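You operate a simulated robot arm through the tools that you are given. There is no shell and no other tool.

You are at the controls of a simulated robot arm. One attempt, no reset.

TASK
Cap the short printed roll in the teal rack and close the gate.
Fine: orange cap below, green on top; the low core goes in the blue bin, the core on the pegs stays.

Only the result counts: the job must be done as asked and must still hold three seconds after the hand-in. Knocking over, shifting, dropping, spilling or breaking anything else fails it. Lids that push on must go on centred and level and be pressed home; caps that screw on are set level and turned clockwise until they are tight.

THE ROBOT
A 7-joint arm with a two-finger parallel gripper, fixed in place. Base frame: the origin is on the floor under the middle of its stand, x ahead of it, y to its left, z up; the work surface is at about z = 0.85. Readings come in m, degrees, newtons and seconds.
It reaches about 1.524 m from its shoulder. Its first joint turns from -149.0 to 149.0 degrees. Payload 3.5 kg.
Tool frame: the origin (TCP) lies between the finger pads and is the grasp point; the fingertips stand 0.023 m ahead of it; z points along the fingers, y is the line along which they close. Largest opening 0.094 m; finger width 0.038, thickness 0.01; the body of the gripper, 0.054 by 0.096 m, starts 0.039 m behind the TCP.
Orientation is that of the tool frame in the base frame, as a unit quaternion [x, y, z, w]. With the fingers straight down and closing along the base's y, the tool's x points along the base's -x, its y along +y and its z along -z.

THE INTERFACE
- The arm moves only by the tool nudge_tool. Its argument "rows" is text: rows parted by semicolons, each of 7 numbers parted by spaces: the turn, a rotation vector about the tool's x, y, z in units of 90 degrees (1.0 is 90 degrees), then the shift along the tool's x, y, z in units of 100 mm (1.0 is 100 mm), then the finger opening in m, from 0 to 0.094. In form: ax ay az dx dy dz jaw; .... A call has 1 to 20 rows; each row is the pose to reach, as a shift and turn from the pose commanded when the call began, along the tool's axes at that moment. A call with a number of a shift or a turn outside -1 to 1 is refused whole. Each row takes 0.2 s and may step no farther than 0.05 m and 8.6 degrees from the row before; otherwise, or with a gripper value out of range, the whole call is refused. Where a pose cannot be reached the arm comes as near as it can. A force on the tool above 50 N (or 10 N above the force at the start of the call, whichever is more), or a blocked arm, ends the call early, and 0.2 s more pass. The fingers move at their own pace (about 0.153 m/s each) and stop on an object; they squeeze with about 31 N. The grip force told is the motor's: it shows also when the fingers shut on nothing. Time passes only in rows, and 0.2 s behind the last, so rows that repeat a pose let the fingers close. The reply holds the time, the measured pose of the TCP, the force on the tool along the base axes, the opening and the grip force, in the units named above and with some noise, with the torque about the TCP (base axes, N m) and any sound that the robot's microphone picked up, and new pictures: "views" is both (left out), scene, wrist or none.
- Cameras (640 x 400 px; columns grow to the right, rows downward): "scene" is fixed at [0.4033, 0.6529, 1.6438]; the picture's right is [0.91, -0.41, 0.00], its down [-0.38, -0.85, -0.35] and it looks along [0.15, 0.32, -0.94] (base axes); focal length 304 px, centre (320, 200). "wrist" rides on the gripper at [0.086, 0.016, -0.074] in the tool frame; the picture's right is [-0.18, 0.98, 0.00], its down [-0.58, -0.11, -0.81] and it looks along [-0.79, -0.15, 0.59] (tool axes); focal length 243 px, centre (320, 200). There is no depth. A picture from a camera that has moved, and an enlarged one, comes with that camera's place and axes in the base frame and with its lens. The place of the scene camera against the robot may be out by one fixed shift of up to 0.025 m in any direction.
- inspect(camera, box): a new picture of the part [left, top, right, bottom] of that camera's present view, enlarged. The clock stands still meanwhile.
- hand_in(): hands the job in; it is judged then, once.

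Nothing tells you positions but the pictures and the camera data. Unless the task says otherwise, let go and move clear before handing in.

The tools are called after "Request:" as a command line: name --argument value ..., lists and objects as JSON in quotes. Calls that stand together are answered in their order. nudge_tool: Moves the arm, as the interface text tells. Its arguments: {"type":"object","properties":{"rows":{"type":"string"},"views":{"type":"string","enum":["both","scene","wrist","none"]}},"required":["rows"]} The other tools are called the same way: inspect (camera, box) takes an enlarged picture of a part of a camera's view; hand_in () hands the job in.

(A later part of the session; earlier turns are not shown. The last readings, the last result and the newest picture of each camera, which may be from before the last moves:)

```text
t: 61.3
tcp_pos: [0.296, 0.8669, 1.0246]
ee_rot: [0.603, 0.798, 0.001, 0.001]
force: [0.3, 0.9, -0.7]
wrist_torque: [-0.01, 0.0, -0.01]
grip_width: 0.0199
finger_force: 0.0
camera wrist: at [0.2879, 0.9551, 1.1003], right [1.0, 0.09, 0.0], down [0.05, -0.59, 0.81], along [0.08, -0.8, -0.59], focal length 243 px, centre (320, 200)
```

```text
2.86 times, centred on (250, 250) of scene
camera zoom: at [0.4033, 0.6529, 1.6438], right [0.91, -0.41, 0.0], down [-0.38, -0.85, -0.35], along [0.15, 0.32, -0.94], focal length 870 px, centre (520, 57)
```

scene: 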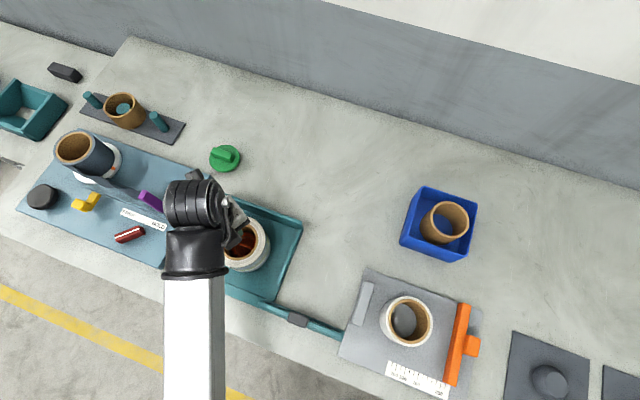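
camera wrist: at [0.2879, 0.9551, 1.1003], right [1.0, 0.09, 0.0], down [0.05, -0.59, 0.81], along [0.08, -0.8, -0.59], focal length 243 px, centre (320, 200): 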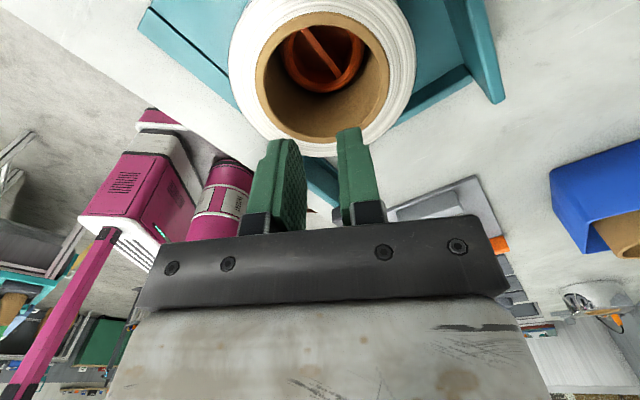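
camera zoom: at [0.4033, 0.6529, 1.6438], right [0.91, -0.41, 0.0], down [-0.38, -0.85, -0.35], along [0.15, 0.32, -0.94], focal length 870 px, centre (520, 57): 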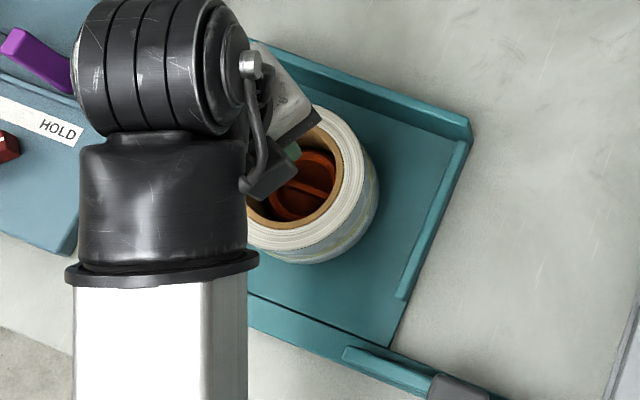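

The roll is over the plug. To make sure it is fully home, I'll press evenly on the rim with both spread fingertips.

Request:
nudge_tool --rows "0 0 0 0 0 0.1 0.094; 0 0 0 0 0 0.2 0.094; 0 0 0 0 0 0.4 0.094; 0 0 0 0 0 0.48 0.094; 0 0 0 0 0 0.48 0.094" --views "wrist"

```text
t: 62.5
tcp_pos: [0.2942, 0.8669, 0.9783]
ee_rot: [0.603, 0.798, 0.002, 0.0]
force: [-0.6, -0.2, 0.5]
wrist_torque: [-0.02, 0.01, 0.01]
grip_width: 0.0939
finger_force: 0.1
camera wrist: at [0.288, 0.9559, 1.052], right [1.0, 0.09, 0.0], down [0.05, -0.59, 0.81], along [0.08, -0.8, -0.59], focal length 243 px, centre (320, 200)
```

wrist: 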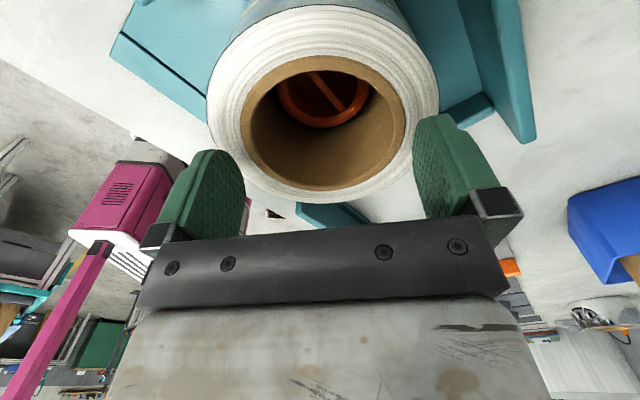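

Request:
nudge_tool --rows "0 0 0 0 0 0 0.08; 0 0 0 0 0 0.02 0.08; 0 0 0 0 0 0.04 0.08; 0 0 0 0 0 0.06 0.08; 0 0 0 0 0 0.07 0.08; 0 0 0 0 0 0.08 0.08; 0 0 0 0 0 0.08 0.08" --views "none"

```text
t: 64.1
tcp_pos: [0.2968, 0.8675, 0.971]
ee_rot: [0.603, 0.798, 0.002, 0.0]
force: [-0.9, 0.5, 26.3]
wrist_torque: [-0.29, 0.52, 0.0]
grip_width: 0.0802
finger_force: 0.3
```

Contact at tip height 0.948. Pressing further to about 50 N.

Request:
nudge_tool --rows "0 0 0 0 0 0.01 0.08; 0 0 0 0 0 0.02 0.08; 0 0 0 0 0 0.03 0.08; 0 0 0 0 0 0.04 0.08; 0 0 0 0 0 0.04 0.08" --views "wrist"

```text
t: 64.7
tcp_pos: [0.2966, 0.8681, 0.9705]
ee_rot: [0.602, 0.799, 0.002, -0.001]
force: [-1.3, -2.7, 18.3]
wrist_torque: [-0.51, 0.54, 0.01]
grip_width: 0.0804
finger_force: 0.0
stopped in row 2: the force on the tool passed its limit at 54 N (the readings are from after the stop); the commanded pose is now the measured one
camera wrist: at [0.2886, 0.9555, 1.0459], right [1.0, 0.09, 0.0], down [0.05, -0.59, 0.8], along [0.08, -0.8, -0.59], focal length 243 px, centre (320, 200)
```

wrist: 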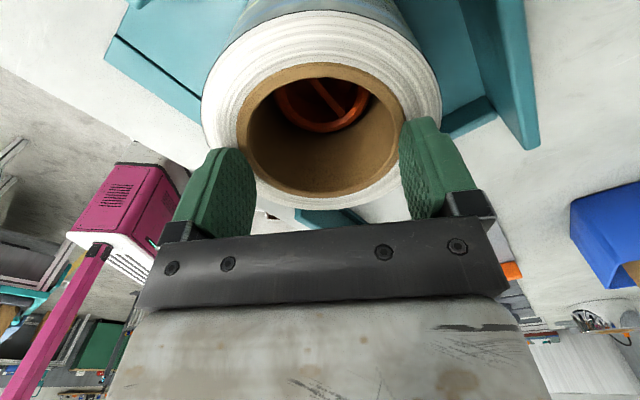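

The roll does not move under 54 N (top at ~0.9475), so it is seated. Rising and heading to the green cap behind the rack.

Request:
nudge_tool --rows "0 0 0 0 0 -0.2 0.08; 0 0 0 0 0 -0.5 0.08; 0 0 0 0 0 -0.9 0.094; 0 0 0 0.3 0.1 -1.0 0.094; 0 0 0 0.6 0.2 -1.0 0.094; 0 0 0 0.9 0.3 -1.0 0.094" --views "wrist"

Request:
nudge_tool --rows "0 0 0 0.4 0.1 0 0.094; 0 0 0 0.8 0.3 0 0.094; 0 0 0 1.0 0.4 0 0.094; 0 0 0 1.0 0.4 0 0.094" --views "both"

Request:
inspect --camera "wrist" --box '[0, 0, 640, 80]'

Request:
inspect --camera "scene" --box '[180, 180, 320, 320]'

```text
t: 66.1
tcp_pos: [0.2999, 0.961, 1.0699]
ee_rot: [0.603, 0.798, 0.002, -0.001]
force: [-0.4, 0.1, 0.7]
wrist_torque: [-0.01, 0.01, -0.01]
grip_width: 0.0941
finger_force: 0.2
camera wrist: at [0.2921, 1.0494, 1.1456], right [1.0, 0.09, 0.0], down [0.05, -0.59, 0.8], along [0.08, -0.8, -0.59], focal length 243 px, centre (320, 200)
```

wrist: 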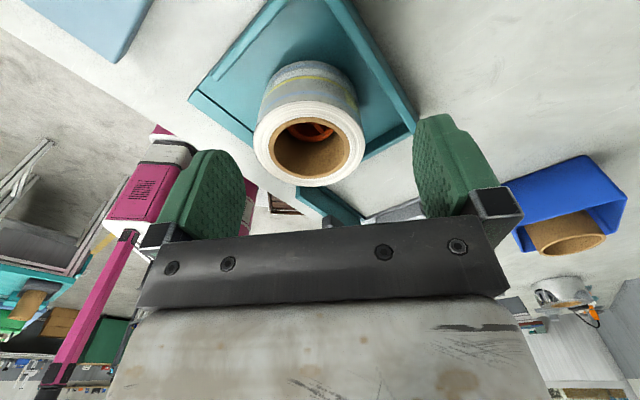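

```text
t: 67.1
tcp_pos: [0.3108, 1.0696, 1.0712]
ee_rot: [0.602, 0.798, 0.003, 0.0]
force: [-0.5, 0.1, -1.2]
wrist_torque: [-0.01, 0.03, -0.03]
grip_width: 0.0939
finger_force: 0.1
camera wrist: at [0.3036, 1.1571, 1.1474], right [1.0, 0.09, 0.0], down [0.05, -0.59, 0.8], along [0.08, -0.8, -0.59], focal length 243 px, centre (320, 200)
```

scene: 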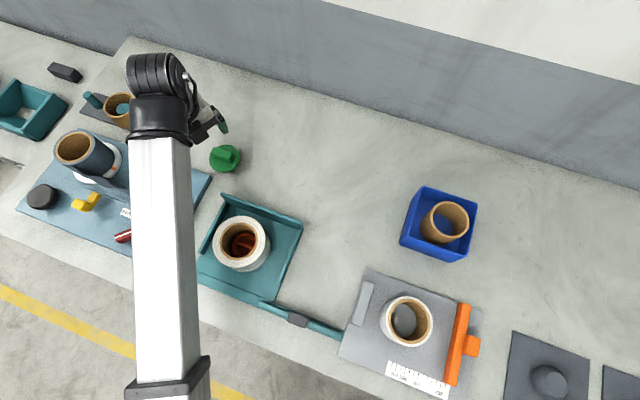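
wrist: 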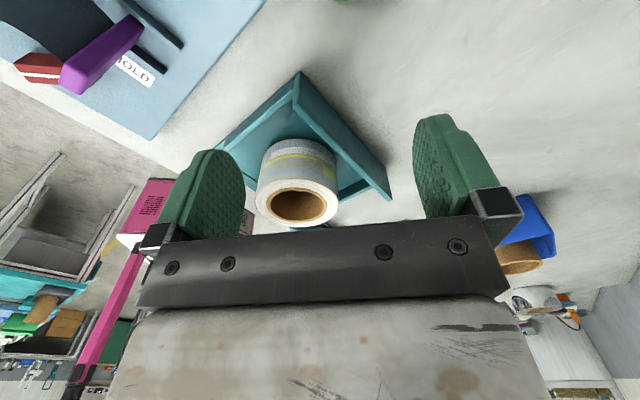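

```text
1.00 times, centred on (320, 40) of wrist (not enlarged: the box is as wide or as high as the picture)
camera zoom: at [0.3036, 1.1571, 1.1474], right [1.0, 0.09, 0.0], down [0.05, -0.59, 0.8], along [0.08, -0.8, -0.59], focal length 243 px, centre (320, 360)
```

zoom: 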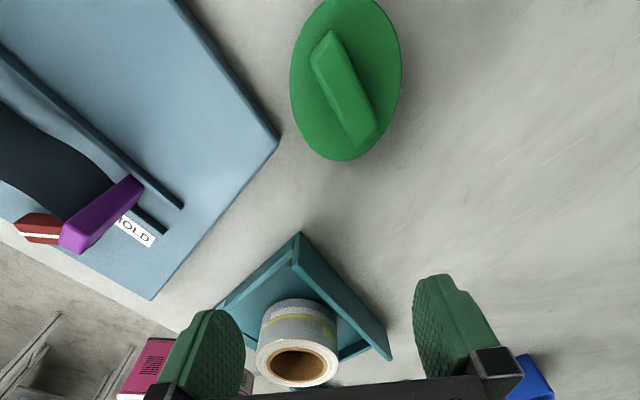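

```text
2.86 times, centred on (250, 250) of scene
camera zoom: at [0.4033, 0.6529, 1.6438], right [0.91, -0.41, 0.0], down [-0.38, -0.85, -0.35], along [0.15, 0.32, -0.94], focal length 870 px, centre (520, 57)
```

zoom: 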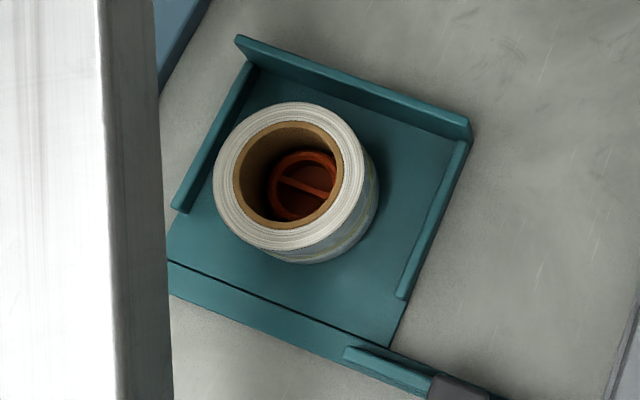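

The green cap's centre is near (0.327, 1.130) with its handle along (0.64, -0.77). Moving over it and turning the jaw across the handle.

Request:
nudge_tool --rows "0 0 -0.08 0.15 0.1 0.1 0.094; 0 0 -0.16 0.3 0.2 0.3 0.094; 0 0 -0.24 0.45 0.3 0.5 0.07; 0 0 -0.261 0.54 0.32 0.7 0.06; 0 0 -0.261 0.54 0.32 0.7 0.06" --views "wrist"

Request:
inspect --camera "wrist" --box '[0, 0, 640, 80]'

```text
t: 68.3
tcp_pos: [0.3292, 1.1299, 1.0024]
ee_rot: [0.427, 0.904, 0.003, 0.001]
force: [0.0, -0.1, 0.2]
wrist_torque: [-0.01, 0.02, -0.01]
grip_width: 0.0602
finger_force: 0.1
camera wrist: at [0.2865, 1.2069, 1.0768], right [0.88, 0.48, 0.0], down [0.28, -0.52, 0.81], along [0.39, -0.7, -0.59], focal length 243 px, centre (320, 200)
```

wrist: 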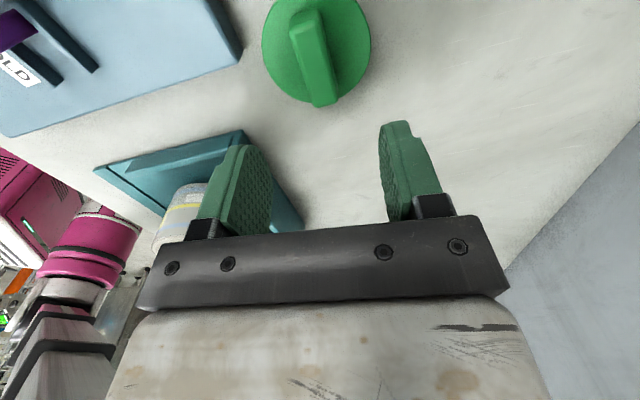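

```text
1.00 times, centred on (320, 40) of wrist (not enlarged: the box is as wide or as high as the picture)
camera zoom: at [0.2865, 1.2069, 1.0768], right [0.88, 0.48, 0.0], down [0.28, -0.52, 0.81], along [0.39, -0.7, -0.59], focal length 243 px, centre (320, 360)
```

zoom: 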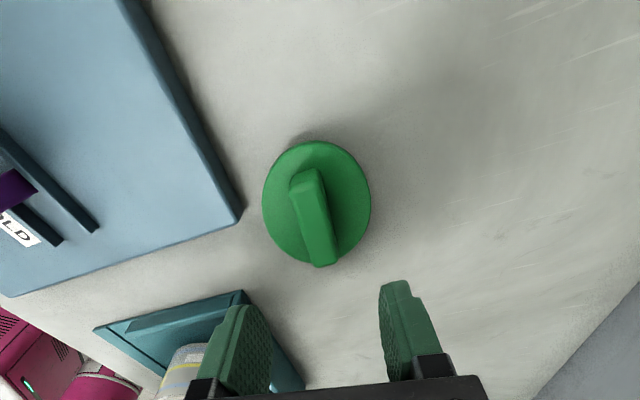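

Request:
inspect --camera "wrist" --box '[240, 0, 400, 110]'

```text
3.64 times, centred on (320, 55) of wrist
camera zoom: at [0.2865, 1.2069, 1.0768], right [0.88, 0.48, 0.0], down [0.28, -0.52, 0.81], along [0.39, -0.7, -0.59], focal length 882 px, centre (320, 727)
```

zoom: 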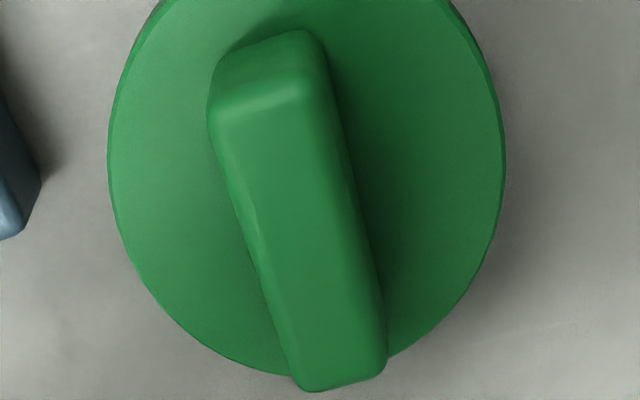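

I want to know whether the green cap's plug is beneath its disc, so I'll back off and drop for a lower-angle look.

Request:
nudge_tool --rows "0 0 0 0.3 0 0.1 0.06; 0 0 0 0.6 0 0.2 0.06; 0 0 0 0.9 0 0.4 0.06; 0 0 0 1.0 0 0.6 0.06; 0 0 0 1.0 0 0.6 0.06" --views "wrist"

Request:
inspect --camera "wrist" --box '[220, 60, 420, 200]'

```text
t: 69.5
tcp_pos: [0.2646, 1.2071, 0.9406]
ee_rot: [0.427, 0.904, 0.003, 0.001]
force: [-0.1, -0.1, -0.6]
wrist_torque: [-0.04, -0.01, 0.01]
grip_width: 0.06
finger_force: 0.1
camera wrist: at [0.2225, 1.2849, 1.0167], right [0.88, 0.48, 0.0], down [0.28, -0.52, 0.8], along [0.39, -0.7, -0.59], focal length 243 px, centre (320, 200)
```

wrist: 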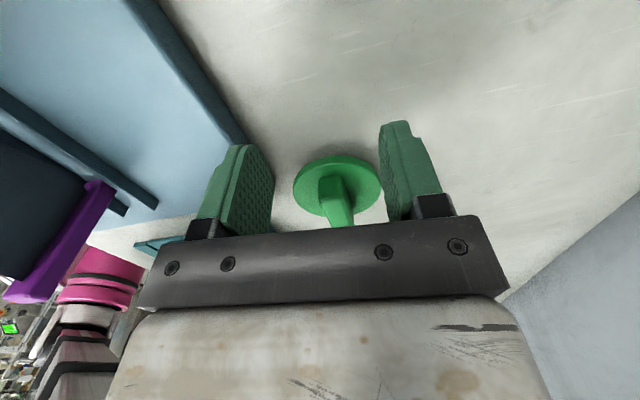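

```text
2.86 times, centred on (320, 130) of wrist
camera zoom: at [0.2225, 1.2849, 1.0167], right [0.88, 0.48, 0.0], down [0.28, -0.52, 0.8], along [0.39, -0.7, -0.59], focal length 693 px, centre (320, 400)
```

zoom: 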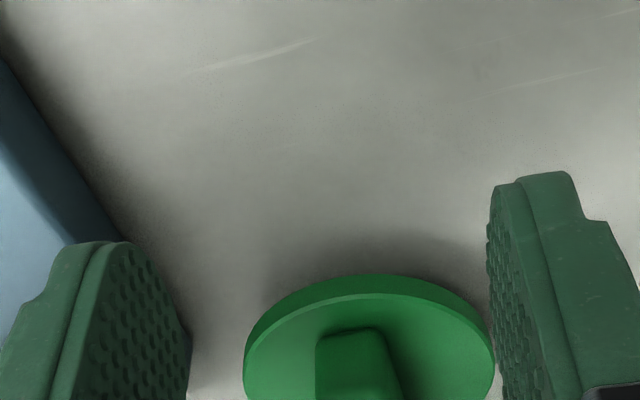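

Request:
inspect --camera "wrist" --box '[280, 130, 390, 200]'

```text
5.71 times, centred on (335, 165) of wrist
camera zoom: at [0.2225, 1.2849, 1.0167], right [0.88, 0.48, 0.0], down [0.28, -0.52, 0.8], along [0.39, -0.7, -0.59], focal length 1386 px, centre (234, 400)
```

zoom: 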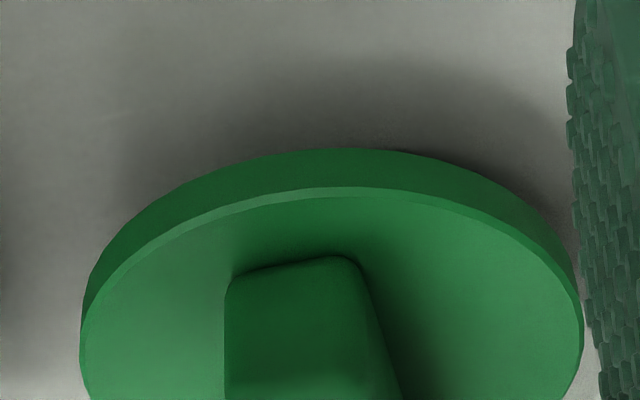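

The disc is raised off the bench, so its plug points down as needed; handle top ~0.90. Returning over it, squared to the handle.

Request:
nudge_tool --rows "0 0 0 0 0 -0.3 0.06; 0 0 -0.03 -0.35 0 -0.3 0.06; 0 0 -0.051 -0.7 -0.01 -0.3 0.06; 0 0 -0.051 -0.98 -0.016 -0.3 0.06; 0 0 -0.051 -0.98 -0.016 -0.3 0.06" --views "wrist"

Request:
inspect --camera "wrist" --box '[220, 0, 420, 130]'

```text
t: 70.7
tcp_pos: [0.3275, 1.1304, 0.9708]
ee_rot: [0.39, 0.921, 0.002, 0.001]
force: [0.8, 0.4, -0.2]
wrist_torque: [-0.03, -0.01, -0.01]
grip_width: 0.06
finger_force: 0.1
camera wrist: at [0.2793, 1.2037, 1.0464], right [0.83, 0.55, 0.0], down [0.32, -0.5, 0.81], along [0.45, -0.67, -0.59], focal length 243 px, centre (320, 200)
```

wrist: 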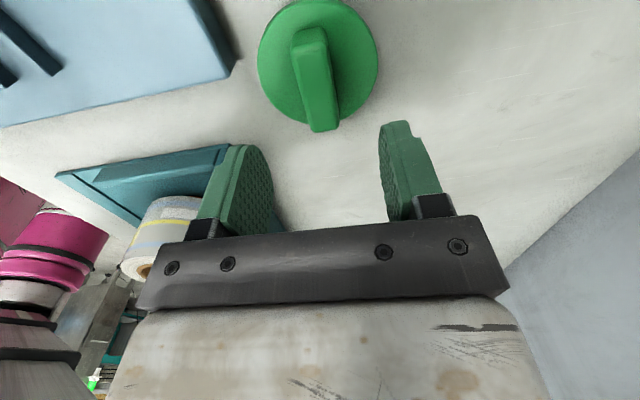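

```text
3.08 times, centred on (320, 65) of wrist
camera zoom: at [0.2793, 1.2037, 1.0464], right [0.83, 0.55, 0.0], down [0.32, -0.5, 0.81], along [0.45, -0.67, -0.59], focal length 746 px, centre (320, 615)
```

zoom: 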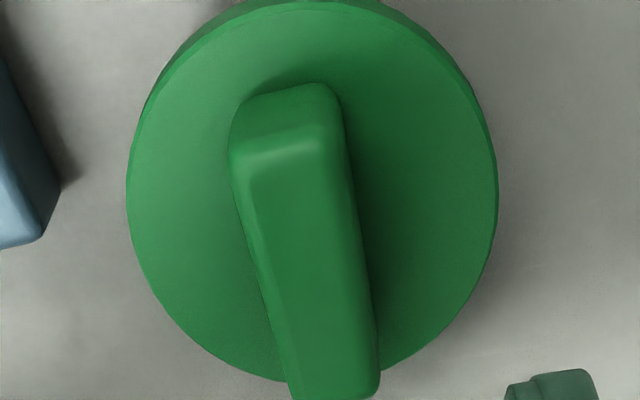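

Jaw is square to the handle. Lowering around the handle; I'll feel for the disc in small steps.

Request:
nudge_tool --rows "0 0 0 0.04 0 0.2 0.06; 0 0 0 0.04 0 0.4 0.06; 0 0 0 0.04 0 0.54 0.06; 0 0 0 0.04 0 0.54 0.06" --views "wrist"

Request:
inspect --camera "wrist" --box '[200, 60, 440, 220]'

```text
t: 71.7
tcp_pos: [0.3215, 1.1341, 0.9161]
ee_rot: [0.39, 0.921, 0.002, 0.001]
force: [0.9, -0.5, -0.6]
wrist_torque: [-0.02, 0.0, -0.01]
grip_width: 0.06
finger_force: 0.1
camera wrist: at [0.2741, 1.2077, 0.9908], right [0.84, 0.55, 0.0], down [0.32, -0.5, 0.81], along [0.45, -0.67, -0.59], focal length 243 px, centre (320, 200)
```

wrist: 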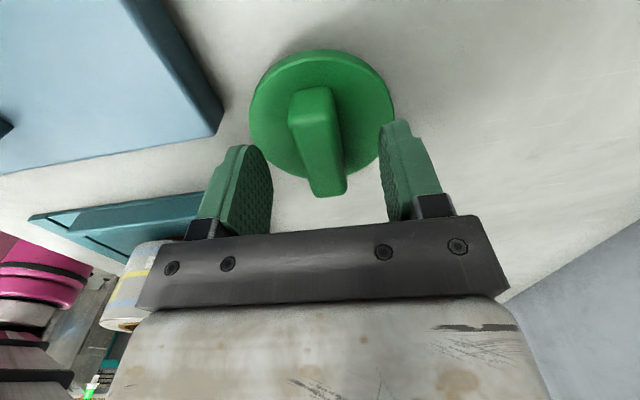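

```text
2.50 times, centred on (320, 140) of wrist
camera zoom: at [0.2741, 1.2077, 0.9908], right [0.84, 0.55, 0.0], down [0.32, -0.5, 0.81], along [0.45, -0.67, -0.59], focal length 606 px, centre (320, 350)
```

zoom: 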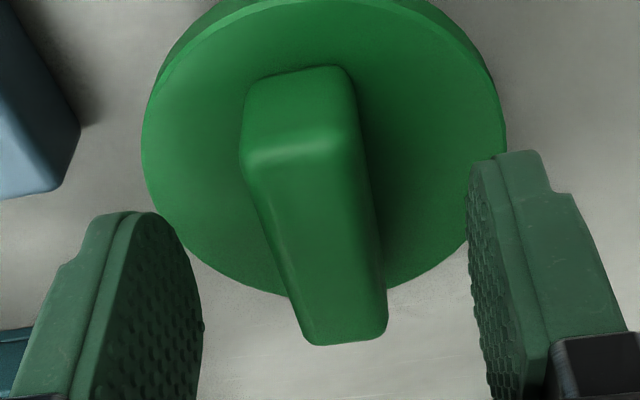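

Request:
nudge_tool --rows "0 0 0 0 0 0.02 0.06; 0 0 0 0 0 0.04 0.06; 0 0 0 0 0 0.06 0.06; 0 0 0 0 0 0.06 0.06" --views "none"

Request:
nudge_tool --rows "0 0 0 0 0 0.02 0.06; 0 0 0 0 0 0.04 0.06; 0 0 0 0 0 0.04 0.06" --views "wrist"

Request:
inspect --camera "wrist" --box '[200, 60, 440, 220]'

```text
t: 72.7
tcp_pos: [0.3231, 1.1348, 0.9106]
ee_rot: [0.39, 0.921, 0.003, 0.001]
force: [0.7, 0.4, -0.1]
wrist_torque: [0.03, 0.01, 0.02]
grip_width: 0.06
finger_force: 0.0
```

```text
t: 73.5
tcp_pos: [0.3229, 1.1351, 0.9066]
ee_rot: [0.391, 0.921, 0.002, 0.0]
force: [0.2, 0.3, -0.4]
wrist_torque: [-0.01, 0.03, -0.01]
grip_width: 0.0599
finger_force: 0.0
camera wrist: at [0.2748, 1.2084, 0.9812], right [0.83, 0.55, 0.0], down [0.32, -0.5, 0.81], along [0.45, -0.67, -0.59], focal length 243 px, centre (320, 200)
```

wrist: 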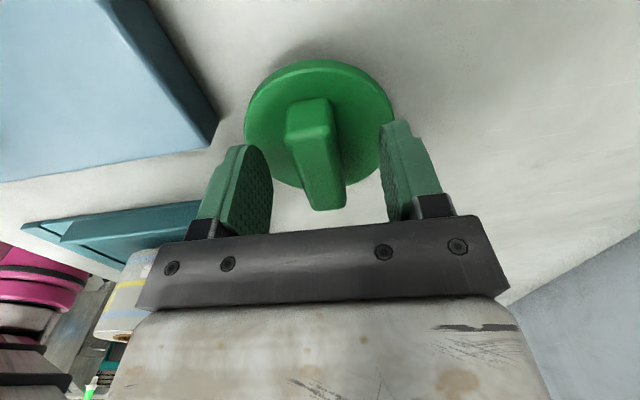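

```text
2.50 times, centred on (320, 140) of wrist
camera zoom: at [0.2748, 1.2084, 0.9812], right [0.83, 0.55, 0.0], down [0.32, -0.5, 0.81], along [0.45, -0.67, -0.59], focal length 606 px, centre (320, 350)
```

zoom: 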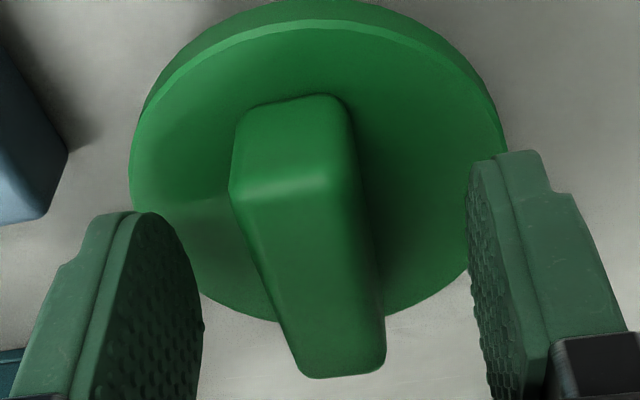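

Request:
nudge_tool --rows "0 0 0 0 0 0.02 0.06; 0 0 0 0 0 0.04 0.06; 0 0 0 0 0 0.06 0.06; 0 0 0 0 0 0.06 0.06" --views "none"

Request:
nudge_tool --rows "0 0 0 0 0 0.02 0.06; 0 0 0 0 0 0.03 0.06; 0 0 0 0 0 0.03 0.06" --views "wrist"

Request:
inspect --camera "wrist" --box '[200, 60, 440, 220]'

```text
t: 74.5
tcp_pos: [0.3224, 1.1344, 0.9005]
ee_rot: [0.391, 0.92, 0.002, 0.001]
force: [0.2, -0.2, -0.5]
wrist_torque: [0.02, -0.02, 0.01]
grip_width: 0.0599
finger_force: 0.1
```

```text
t: 75.3
tcp_pos: [0.323, 1.1341, 0.8989]
ee_rot: [0.39, 0.921, 0.003, 0.001]
force: [-0.6, 0.4, 0.3]
wrist_torque: [0.0, 0.04, -0.02]
grip_width: 0.06
finger_force: 0.1
camera wrist: at [0.2751, 1.2083, 0.973], right [0.83, 0.55, 0.0], down [0.32, -0.5, 0.81], along [0.45, -0.67, -0.59], focal length 243 px, centre (320, 200)
```

wrist: 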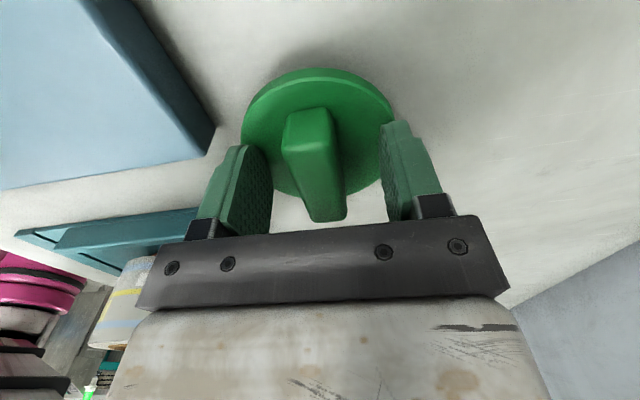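

```text
2.50 times, centred on (320, 140) of wrist
camera zoom: at [0.2751, 1.2083, 0.973], right [0.83, 0.55, 0.0], down [0.32, -0.5, 0.81], along [0.45, -0.67, -0.59], focal length 606 px, centre (320, 350)
```

zoom: 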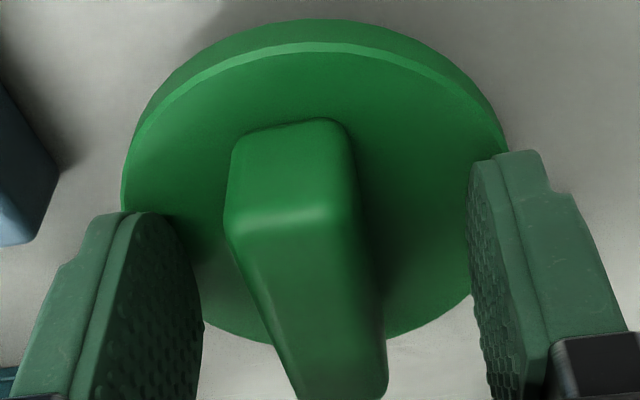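

Request:
nudge_tool --rows "0 0 0 0 0 0.015 0.06; 0 0 0 0 0 0.03 0.06; 0 0 0 0 0 0.03 0.06" --views "none"

Request:
nudge_tool --rows "0 0 0 0 0 0 0.03; 0 0 0 0 0 0 0.0; 0 0 0 0 0 0 0.0; 0 0 0 0 0 0 0.0" --views "wrist"

```text
t: 76.1
tcp_pos: [0.3226, 1.1348, 0.8973]
ee_rot: [0.391, 0.92, 0.004, 0.001]
force: [-0.4, 3.4, 33.5]
wrist_torque: [-0.26, 0.28, 0.0]
grip_width: 0.0598
finger_force: 0.1
```

```text
t: 77.3
tcp_pos: [0.325, 1.1336, 0.8971]
ee_rot: [0.392, 0.92, 0.002, 0.001]
force: [-0.2, -2.2, 12.2]
wrist_torque: [-0.33, 0.13, 0.03]
grip_width: 0.0213
finger_force: 31.1
stopped in row 4: the force on the tool passed its limit at 50 N (the readings are from after the stop); the commanded pose is now the measured one
camera wrist: at [0.2757, 1.2081, 0.9728], right [0.84, 0.55, 0.01], down [0.32, -0.5, 0.8], along [0.45, -0.67, -0.59], focal length 243 px, centre (320, 200)
```

wrist: 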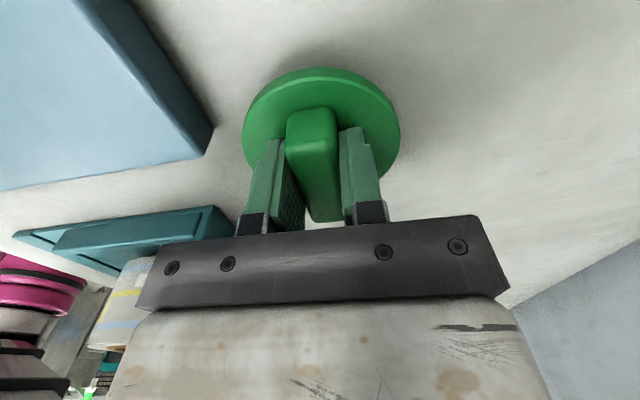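

The handle is gripped (21 mm). Let me measure how the disc sits relative to the tool before lifting.

Request:
inspect --camera "wrist" --box '[230, 55, 420, 195]'

```text
2.86 times, centred on (325, 125) of wrist
camera zoom: at [0.2757, 1.2081, 0.9728], right [0.84, 0.55, 0.01], down [0.32, -0.5, 0.8], along [0.45, -0.67, -0.59], focal length 693 px, centre (306, 414)
```

zoom: 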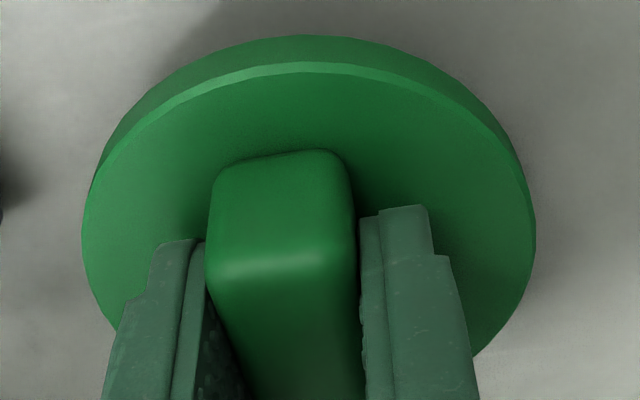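

Circle-fitting the disc: its centre sits 3 mm toward tool −x of the TCP, Ø 83 mm. Lifting the cap now.

Request:
nudge_tool --rows "0 0 0 0 0 -0.15 0; 0 0 0 0 0 -0.4 0; 0 0 0 0 0 -0.7 0; 0 0 0 0 0 -1.0 0; 0 0 0 0 0 -1.0 0" --views "wrist"

Request:
nudge_tool --rows "0 0 0 -0.2 -0.3 -0.2 0; 0 0 0 -0.45 -0.6 -0.4 0; 0 0 0 -0.6 -0.85 -0.55 0; 0 0 0 -0.72 -1.0 -0.55 0; 0 0 0 -0.72 -1.0 -0.55 0" --views "both"

Request:
inspect --camera "wrist" --box '[0, 0, 640, 120]'

```text
t: 78.5
tcp_pos: [0.3211, 1.1321, 0.9974]
ee_rot: [0.391, 0.92, 0.004, 0.002]
force: [-0.6, 0.6, -0.4]
wrist_torque: [0.0, -0.04, 0.04]
grip_width: 0.0214
finger_force: 31.2
camera wrist: at [0.2729, 1.2067, 1.0711], right [0.84, 0.55, 0.01], down [0.32, -0.5, 0.81], along [0.45, -0.67, -0.59], focal length 243 px, centre (320, 200)
```

wrist: 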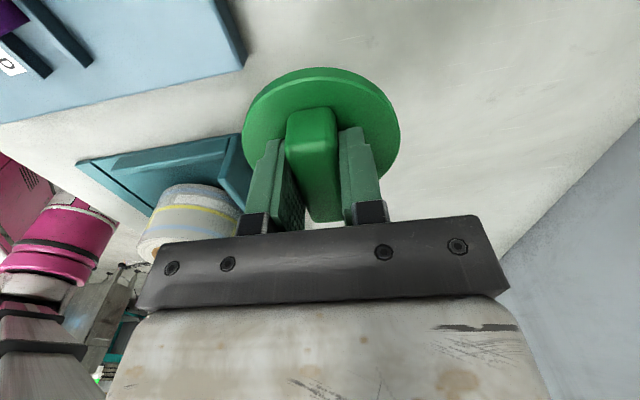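

```text
t: 79.7
tcp_pos: [0.3008, 1.0123, 1.0489]
ee_rot: [0.391, 0.921, 0.003, 0.001]
force: [-0.1, -0.4, -0.8]
wrist_torque: [-0.01, 0.0, 0.0]
grip_width: 0.0213
finger_force: 31.3
camera wrist: at [0.2525, 1.0857, 1.1241], right [0.84, 0.55, 0.01], down [0.32, -0.5, 0.81], along [0.45, -0.67, -0.59], focal length 243 px, centre (320, 200)
```

scene: 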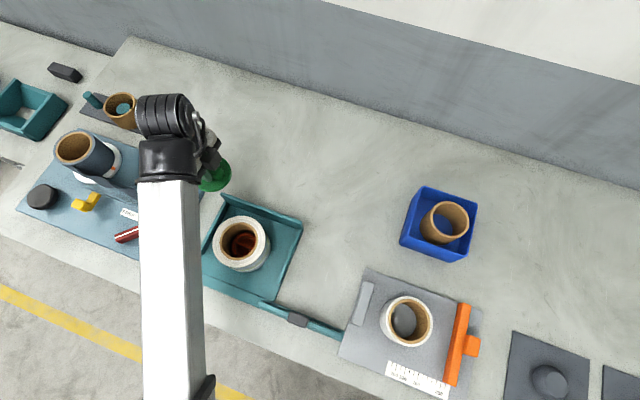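
wrist: 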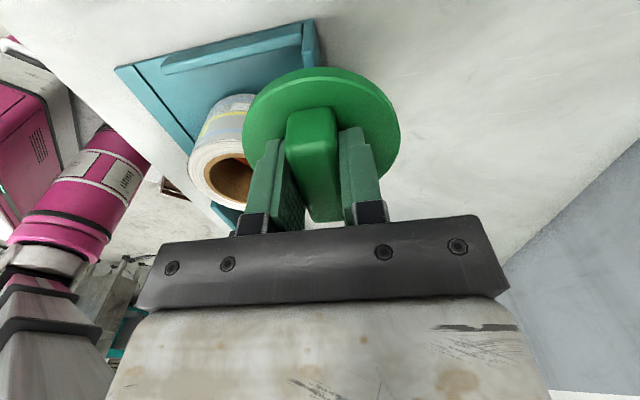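

```text
1.00 times, centred on (320, 60) of wrist (not enlarged: the box is as wide or as high as the picture)
camera zoom: at [0.2525, 1.0857, 1.1241], right [0.84, 0.55, 0.01], down [0.32, -0.5, 0.81], along [0.45, -0.67, -0.59], focal length 243 px, centre (320, 340)
```

zoom: 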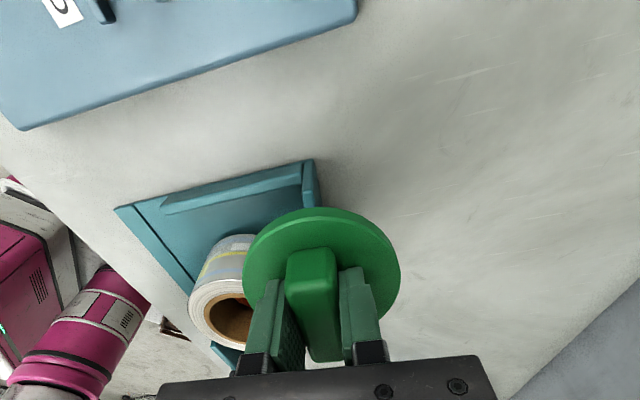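

Request:
nudge_tool --rows "0.003 0 0 0 0.25 0 0; 0.003 0 0 0 0.5 0 0; 0.003 0 0 -0.2 0.5 0 0; 0.003 0 0 -0.2 0.5 0 0" --views "wrist"

Request:
inspect --camera "wrist" --box '[80, 60, 320, 220]'

```text
t: 80.7
tcp_pos: [0.3519, 1.0307, 1.0507]
ee_rot: [0.391, 0.92, 0.001, -0.001]
force: [0.5, -0.5, -1.1]
wrist_torque: [0.01, -0.01, -0.02]
grip_width: 0.0212
finger_force: 30.6
camera wrist: at [0.3045, 1.1051, 1.1256], right [0.84, 0.55, 0.0], down [0.32, -0.5, 0.81], along [0.44, -0.67, -0.59], focal length 243 px, centre (320, 200)
```

wrist: 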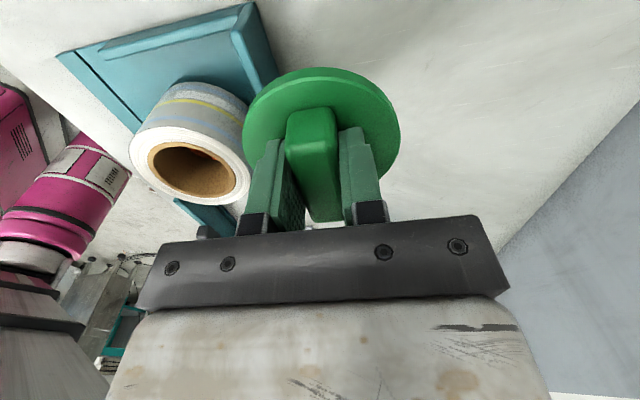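

```text
2.50 times, centred on (200, 140) of wrist
camera zoom: at [0.3045, 1.1051, 1.1256], right [0.84, 0.55, 0.0], down [0.32, -0.5, 0.81], along [0.44, -0.67, -0.59], focal length 606 px, centre (620, 350)
```

zoom: 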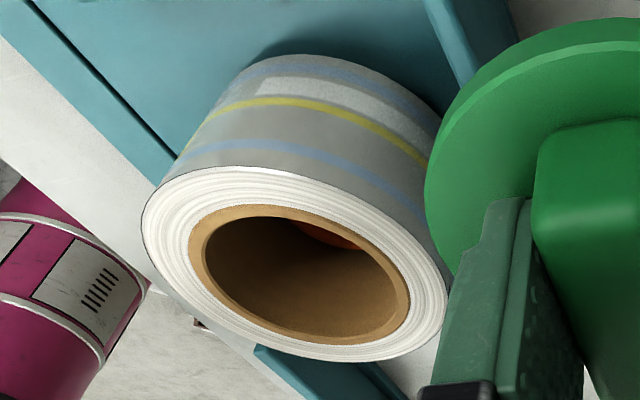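

Roll top centre solved from this view at about (0.297, 0.869), agreeing with the tool readings. Moving the cap over it.

Request:
nudge_tool --rows "0 0 0 -0.13 -0.25 0 0; 0 0 0 -0.27 -0.5 0 0; 0 0 0 -0.4 -0.8 0 0" --views "none"

Request:
nudge_tool --rows "0 0 0 -0.13 -0.25 0 0; 0 0 0 -0.27 -0.5 0 0; 0 0 0 -0.354 -0.713 0 0; 0 0 0 -0.354 -0.713 0 0" --views "both"

Request:
nudge_tool --rows "0 0 0 0 0 0.2 0; 0 0 0 0 0 0.3 0; 0 0 0 0 0 0.3 0" --views "none"

Request:
nudge_tool --rows "0 0 0 0 0 0 0" --views "none"

Request:
nudge_tool --rows "0 0 0 0 0 0 0" --views "wrist"

Request:
inspect --camera "scene" --box '[180, 180, 320, 320]'

```text
t: 81.5
tcp_pos: [0.3209, 0.9471, 1.0496]
ee_rot: [0.39, 0.921, 0.0, 0.0]
force: [0.3, -0.2, -0.2]
wrist_torque: [0.01, 0.0, -0.02]
grip_width: 0.0215
finger_force: 31.0
```

```text
t: 82.5
tcp_pos: [0.2945, 0.8745, 1.0497]
ee_rot: [0.391, 0.92, 0.001, 0.0]
force: [-0.2, -0.6, -0.9]
wrist_torque: [0.03, -0.01, -0.02]
grip_width: 0.0213
finger_force: 30.8
camera wrist: at [0.246, 0.9479, 1.1245], right [0.84, 0.55, 0.0], down [0.32, -0.5, 0.81], along [0.44, -0.67, -0.59], focal length 243 px, centre (320, 200)
```

scene: 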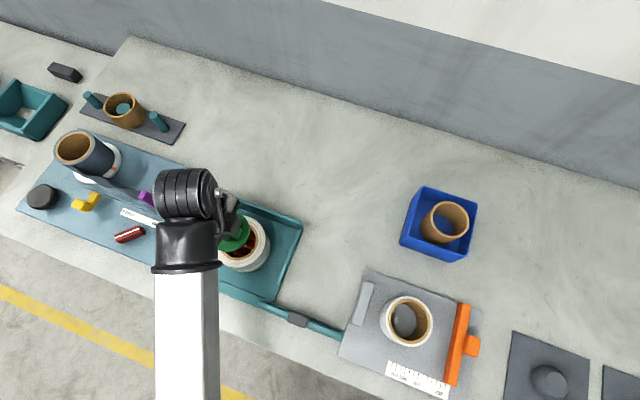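
wrist: 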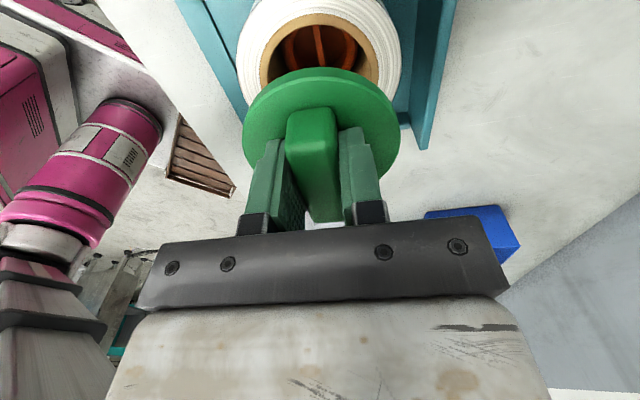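

```text
t: 83.3
tcp_pos: [0.2939, 0.8742, 1.019]
ee_rot: [0.391, 0.92, 0.002, 0.0]
force: [0.0, 0.2, 0.2]
wrist_torque: [-0.04, -0.02, 0.03]
grip_width: 0.021
finger_force: 30.7
```

```text
t: 83.7
tcp_pos: [0.2948, 0.8743, 1.0203]
ee_rot: [0.391, 0.921, 0.001, -0.001]
force: [0.2, -0.2, -0.1]
wrist_torque: [-0.01, 0.02, -0.01]
grip_width: 0.0215
finger_force: 31.2
```

```text
t: 84.1
tcp_pos: [0.294, 0.8741, 1.0199]
ee_rot: [0.39, 0.921, 0.001, 0.0]
force: [0.9, 0.0, -0.4]
wrist_torque: [-0.03, 0.01, -0.04]
grip_width: 0.0216
finger_force: 31.0
camera wrist: at [0.2458, 0.9478, 1.0949], right [0.84, 0.55, 0.0], down [0.32, -0.5, 0.81], along [0.44, -0.67, -0.59], focal length 243 px, centre (320, 200)
```

wrist: 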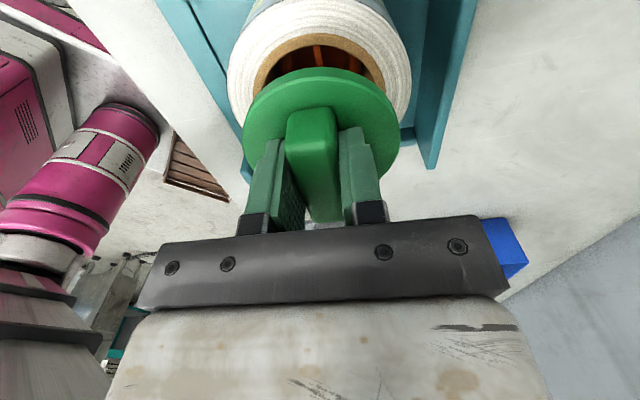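

```text
2.86 times, centred on (250, 250) of scene
camera zoom: at [0.4033, 0.6529, 1.6438], right [0.91, -0.41, 0.0], down [-0.38, -0.85, -0.35], along [0.15, 0.32, -0.94], focal length 870 px, centre (520, 57)
```

zoom: 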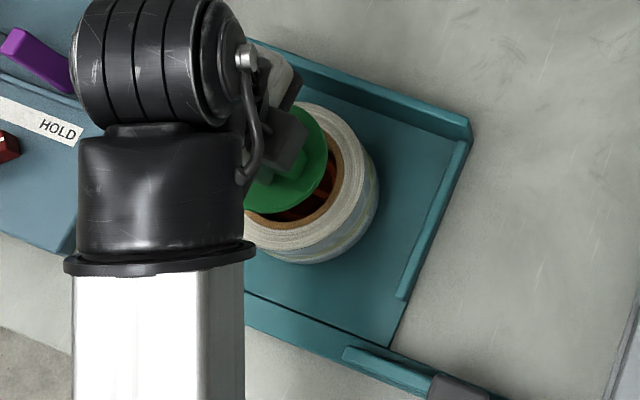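

Request:
inspect --camera "wrist" --box '[200, 0, 440, 160]'

Request:
inspect --camera "wrist" --box '[0, 0, 640, 120]'

```text
2.50 times, centred on (320, 80) of wrist
camera zoom: at [0.2458, 0.9478, 1.0949], right [0.84, 0.55, 0.0], down [0.32, -0.5, 0.81], along [0.44, -0.67, -0.59], focal length 606 px, centre (320, 500)
```

zoom: 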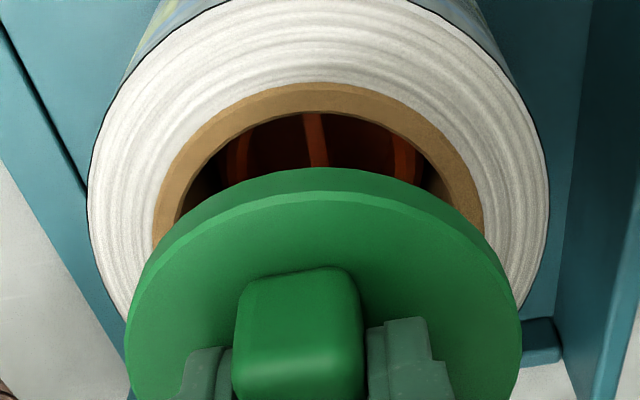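

```text
1.00 times, centred on (320, 60) of wrist (not enlarged: the box is as wide or as high as the picture)
camera zoom: at [0.2458, 0.9478, 1.0949], right [0.84, 0.55, 0.0], down [0.32, -0.5, 0.81], along [0.44, -0.67, -0.59], focal length 243 px, centre (320, 340)
```

zoom: 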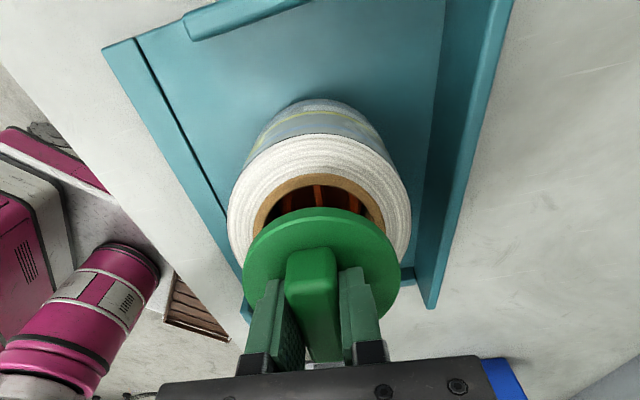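

Fitted in the tool frame, the roll axis is ~4 mm toward tool −x of the cap axis. Applying that correction and lowering to just above entry.

Request:
nudge_tool --rows "0 0 0 -0.038 -0.015 0 0; 0 0 0 -0.038 -0.015 0.1 0; 0 0 0 -0.038 -0.015 0.2 0; 0 0 0 -0.038 -0.015 0.2 0; 0 0 0 -0.038 -0.015 0.2 0" --views "wrist"

Request:
inspect --camera "wrist" --box '[200, 0, 440, 160]'

Request:
inspect --camera "scene" --box '[200, 190, 300, 290]'

```text
t: 85.3
tcp_pos: [0.2962, 0.8709, 0.999]
ee_rot: [0.39, 0.921, 0.002, 0.0]
force: [-0.2, 0.5, -0.1]
wrist_torque: [-0.03, 0.02, 0.01]
grip_width: 0.0211
finger_force: 31.1
camera wrist: at [0.2481, 0.9448, 1.0744], right [0.84, 0.55, 0.0], down [0.32, -0.5, 0.81], along [0.44, -0.67, -0.59], focal length 243 px, centre (320, 200)
```

wrist: 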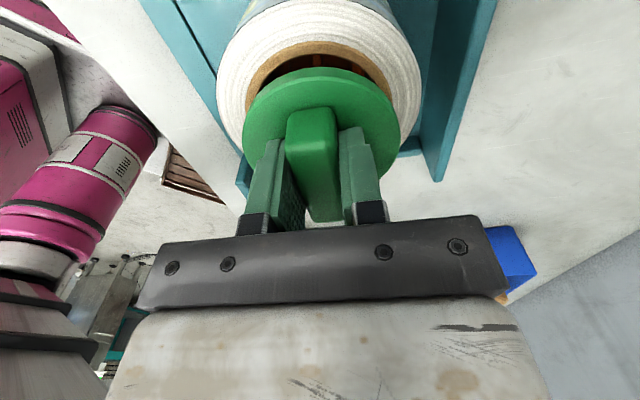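

```text
2.50 times, centred on (320, 80) of wrist
camera zoom: at [0.2481, 0.9448, 1.0744], right [0.84, 0.55, 0.0], down [0.32, -0.5, 0.81], along [0.44, -0.67, -0.59], focal length 606 px, centre (320, 500)
```

zoom: 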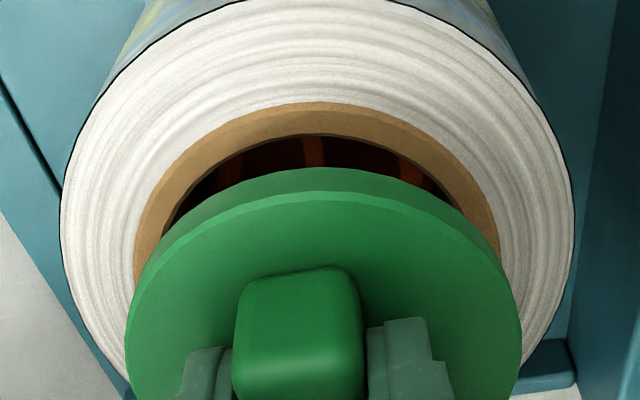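

```text
4.00 times, centred on (250, 240) of scene
camera zoom: at [0.4033, 0.6529, 1.6438], right [0.91, -0.41, 0.0], down [-0.38, -0.85, -0.35], along [0.15, 0.32, -0.94], focal length 1218 px, centre (600, 40)
```

zoom: 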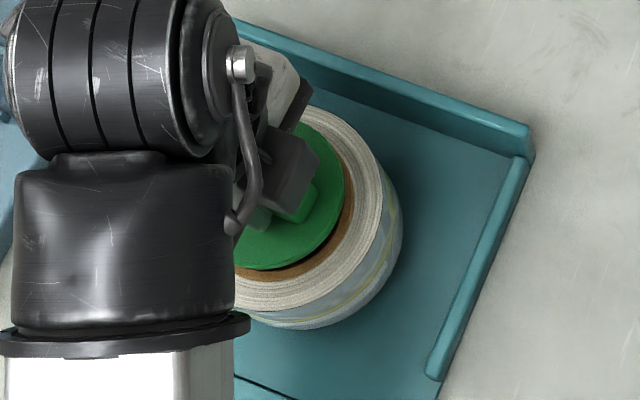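

The cap and roll axes now agree within ~1 mm. Lowering slowly into the core.

Request:
nudge_tool --rows "0 0 0 0 -0.007 0.02 0; 0 0 0 0 -0.007 0.04 0; 0 0 0 0 -0.007 0.06 0; 0 0 0 0 -0.007 0.08 0; 0 0 0 0 -0.007 0.1 0; 0 0 0 0 -0.007 0.1 0" --views "wrist"

Request:
inspect --camera "wrist" --box '[200, 0, 440, 160]'

```text
t: 86.7
tcp_pos: [0.2959, 0.8697, 0.9903]
ee_rot: [0.391, 0.921, 0.001, 0.001]
force: [0.0, -1.0, 0.1]
wrist_torque: [0.0, -0.02, 0.0]
grip_width: 0.021
finger_force: 31.1
camera wrist: at [0.248, 0.9435, 1.0644], right [0.84, 0.55, 0.0], down [0.32, -0.5, 0.81], along [0.44, -0.67, -0.59], focal length 243 px, centre (320, 200)
```

wrist: 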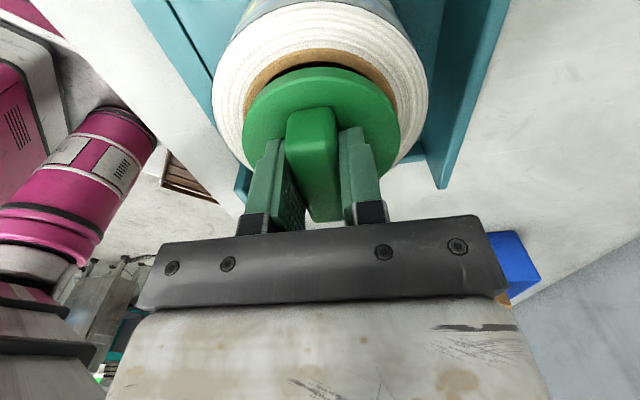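

```text
2.50 times, centred on (320, 80) of wrist
camera zoom: at [0.248, 0.9435, 1.0644], right [0.84, 0.55, 0.0], down [0.32, -0.5, 0.81], along [0.44, -0.67, -0.59], focal length 606 px, centre (320, 500)
```

zoom: 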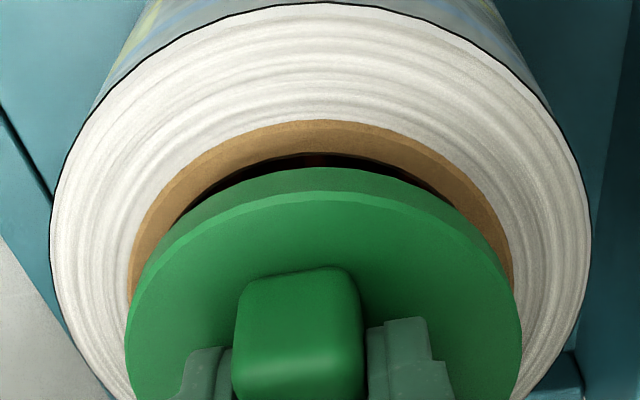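

Request:
nudge_tool --rows "0 0 0 0 0 0.02 0; 0 0 0 0 0 0.04 0; 0 0 0 0 0 0.06 0; 0 0 0 0 0 0.06 0" --views "none"

Request:
nudge_tool --rows "0 0 0 0 0 0.01 0; 0 0 0 0 0 0.02 0; 0 0 0 0 0 0.03 0; 0 0 0 0 0 0.03 0" --views "wrist"

Request:
inspect --camera "wrist" --box '[200, 0, 440, 160]'

```text
t: 87.7
tcp_pos: [0.2968, 0.8693, 0.9826]
ee_rot: [0.39, 0.921, 0.001, 0.0]
force: [0.0, 0.5, -0.2]
wrist_torque: [0.03, -0.03, -0.01]
grip_width: 0.0212
finger_force: 30.8
```

```text
t: 88.7
tcp_pos: [0.2953, 0.8699, 0.9806]
ee_rot: [0.391, 0.92, 0.002, -0.001]
force: [0.5, 0.0, 0.4]
wrist_torque: [-0.04, 0.01, 0.01]
grip_width: 0.0211
finger_force: 31.0
camera wrist: at [0.2478, 0.9438, 1.0559], right [0.84, 0.55, 0.0], down [0.32, -0.5, 0.81], along [0.44, -0.67, -0.59], focal length 243 px, centre (320, 200)
```

wrist: 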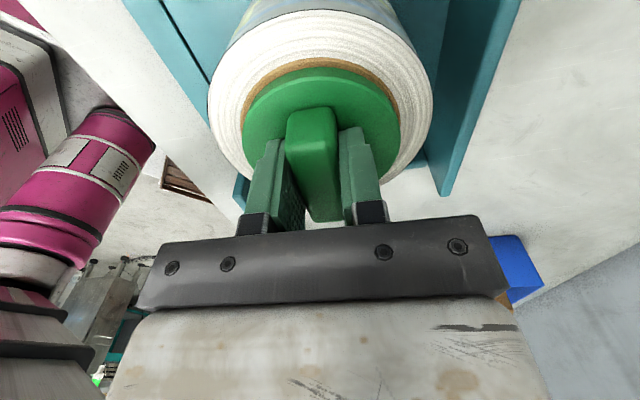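

```text
2.50 times, centred on (320, 80) of wrist
camera zoom: at [0.2478, 0.9438, 1.0559], right [0.84, 0.55, 0.0], down [0.32, -0.5, 0.81], along [0.44, -0.67, -0.59], focal length 606 px, centre (320, 500)
```

zoom: 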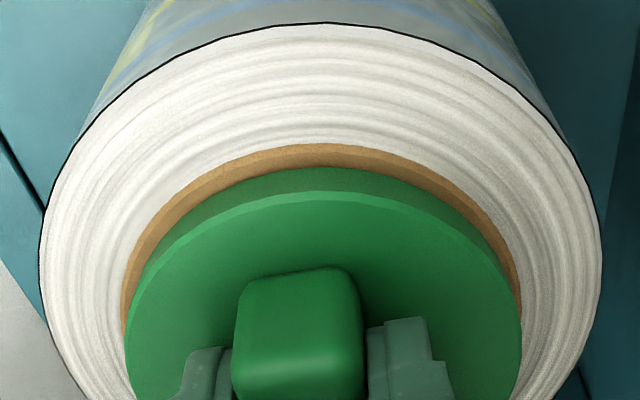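

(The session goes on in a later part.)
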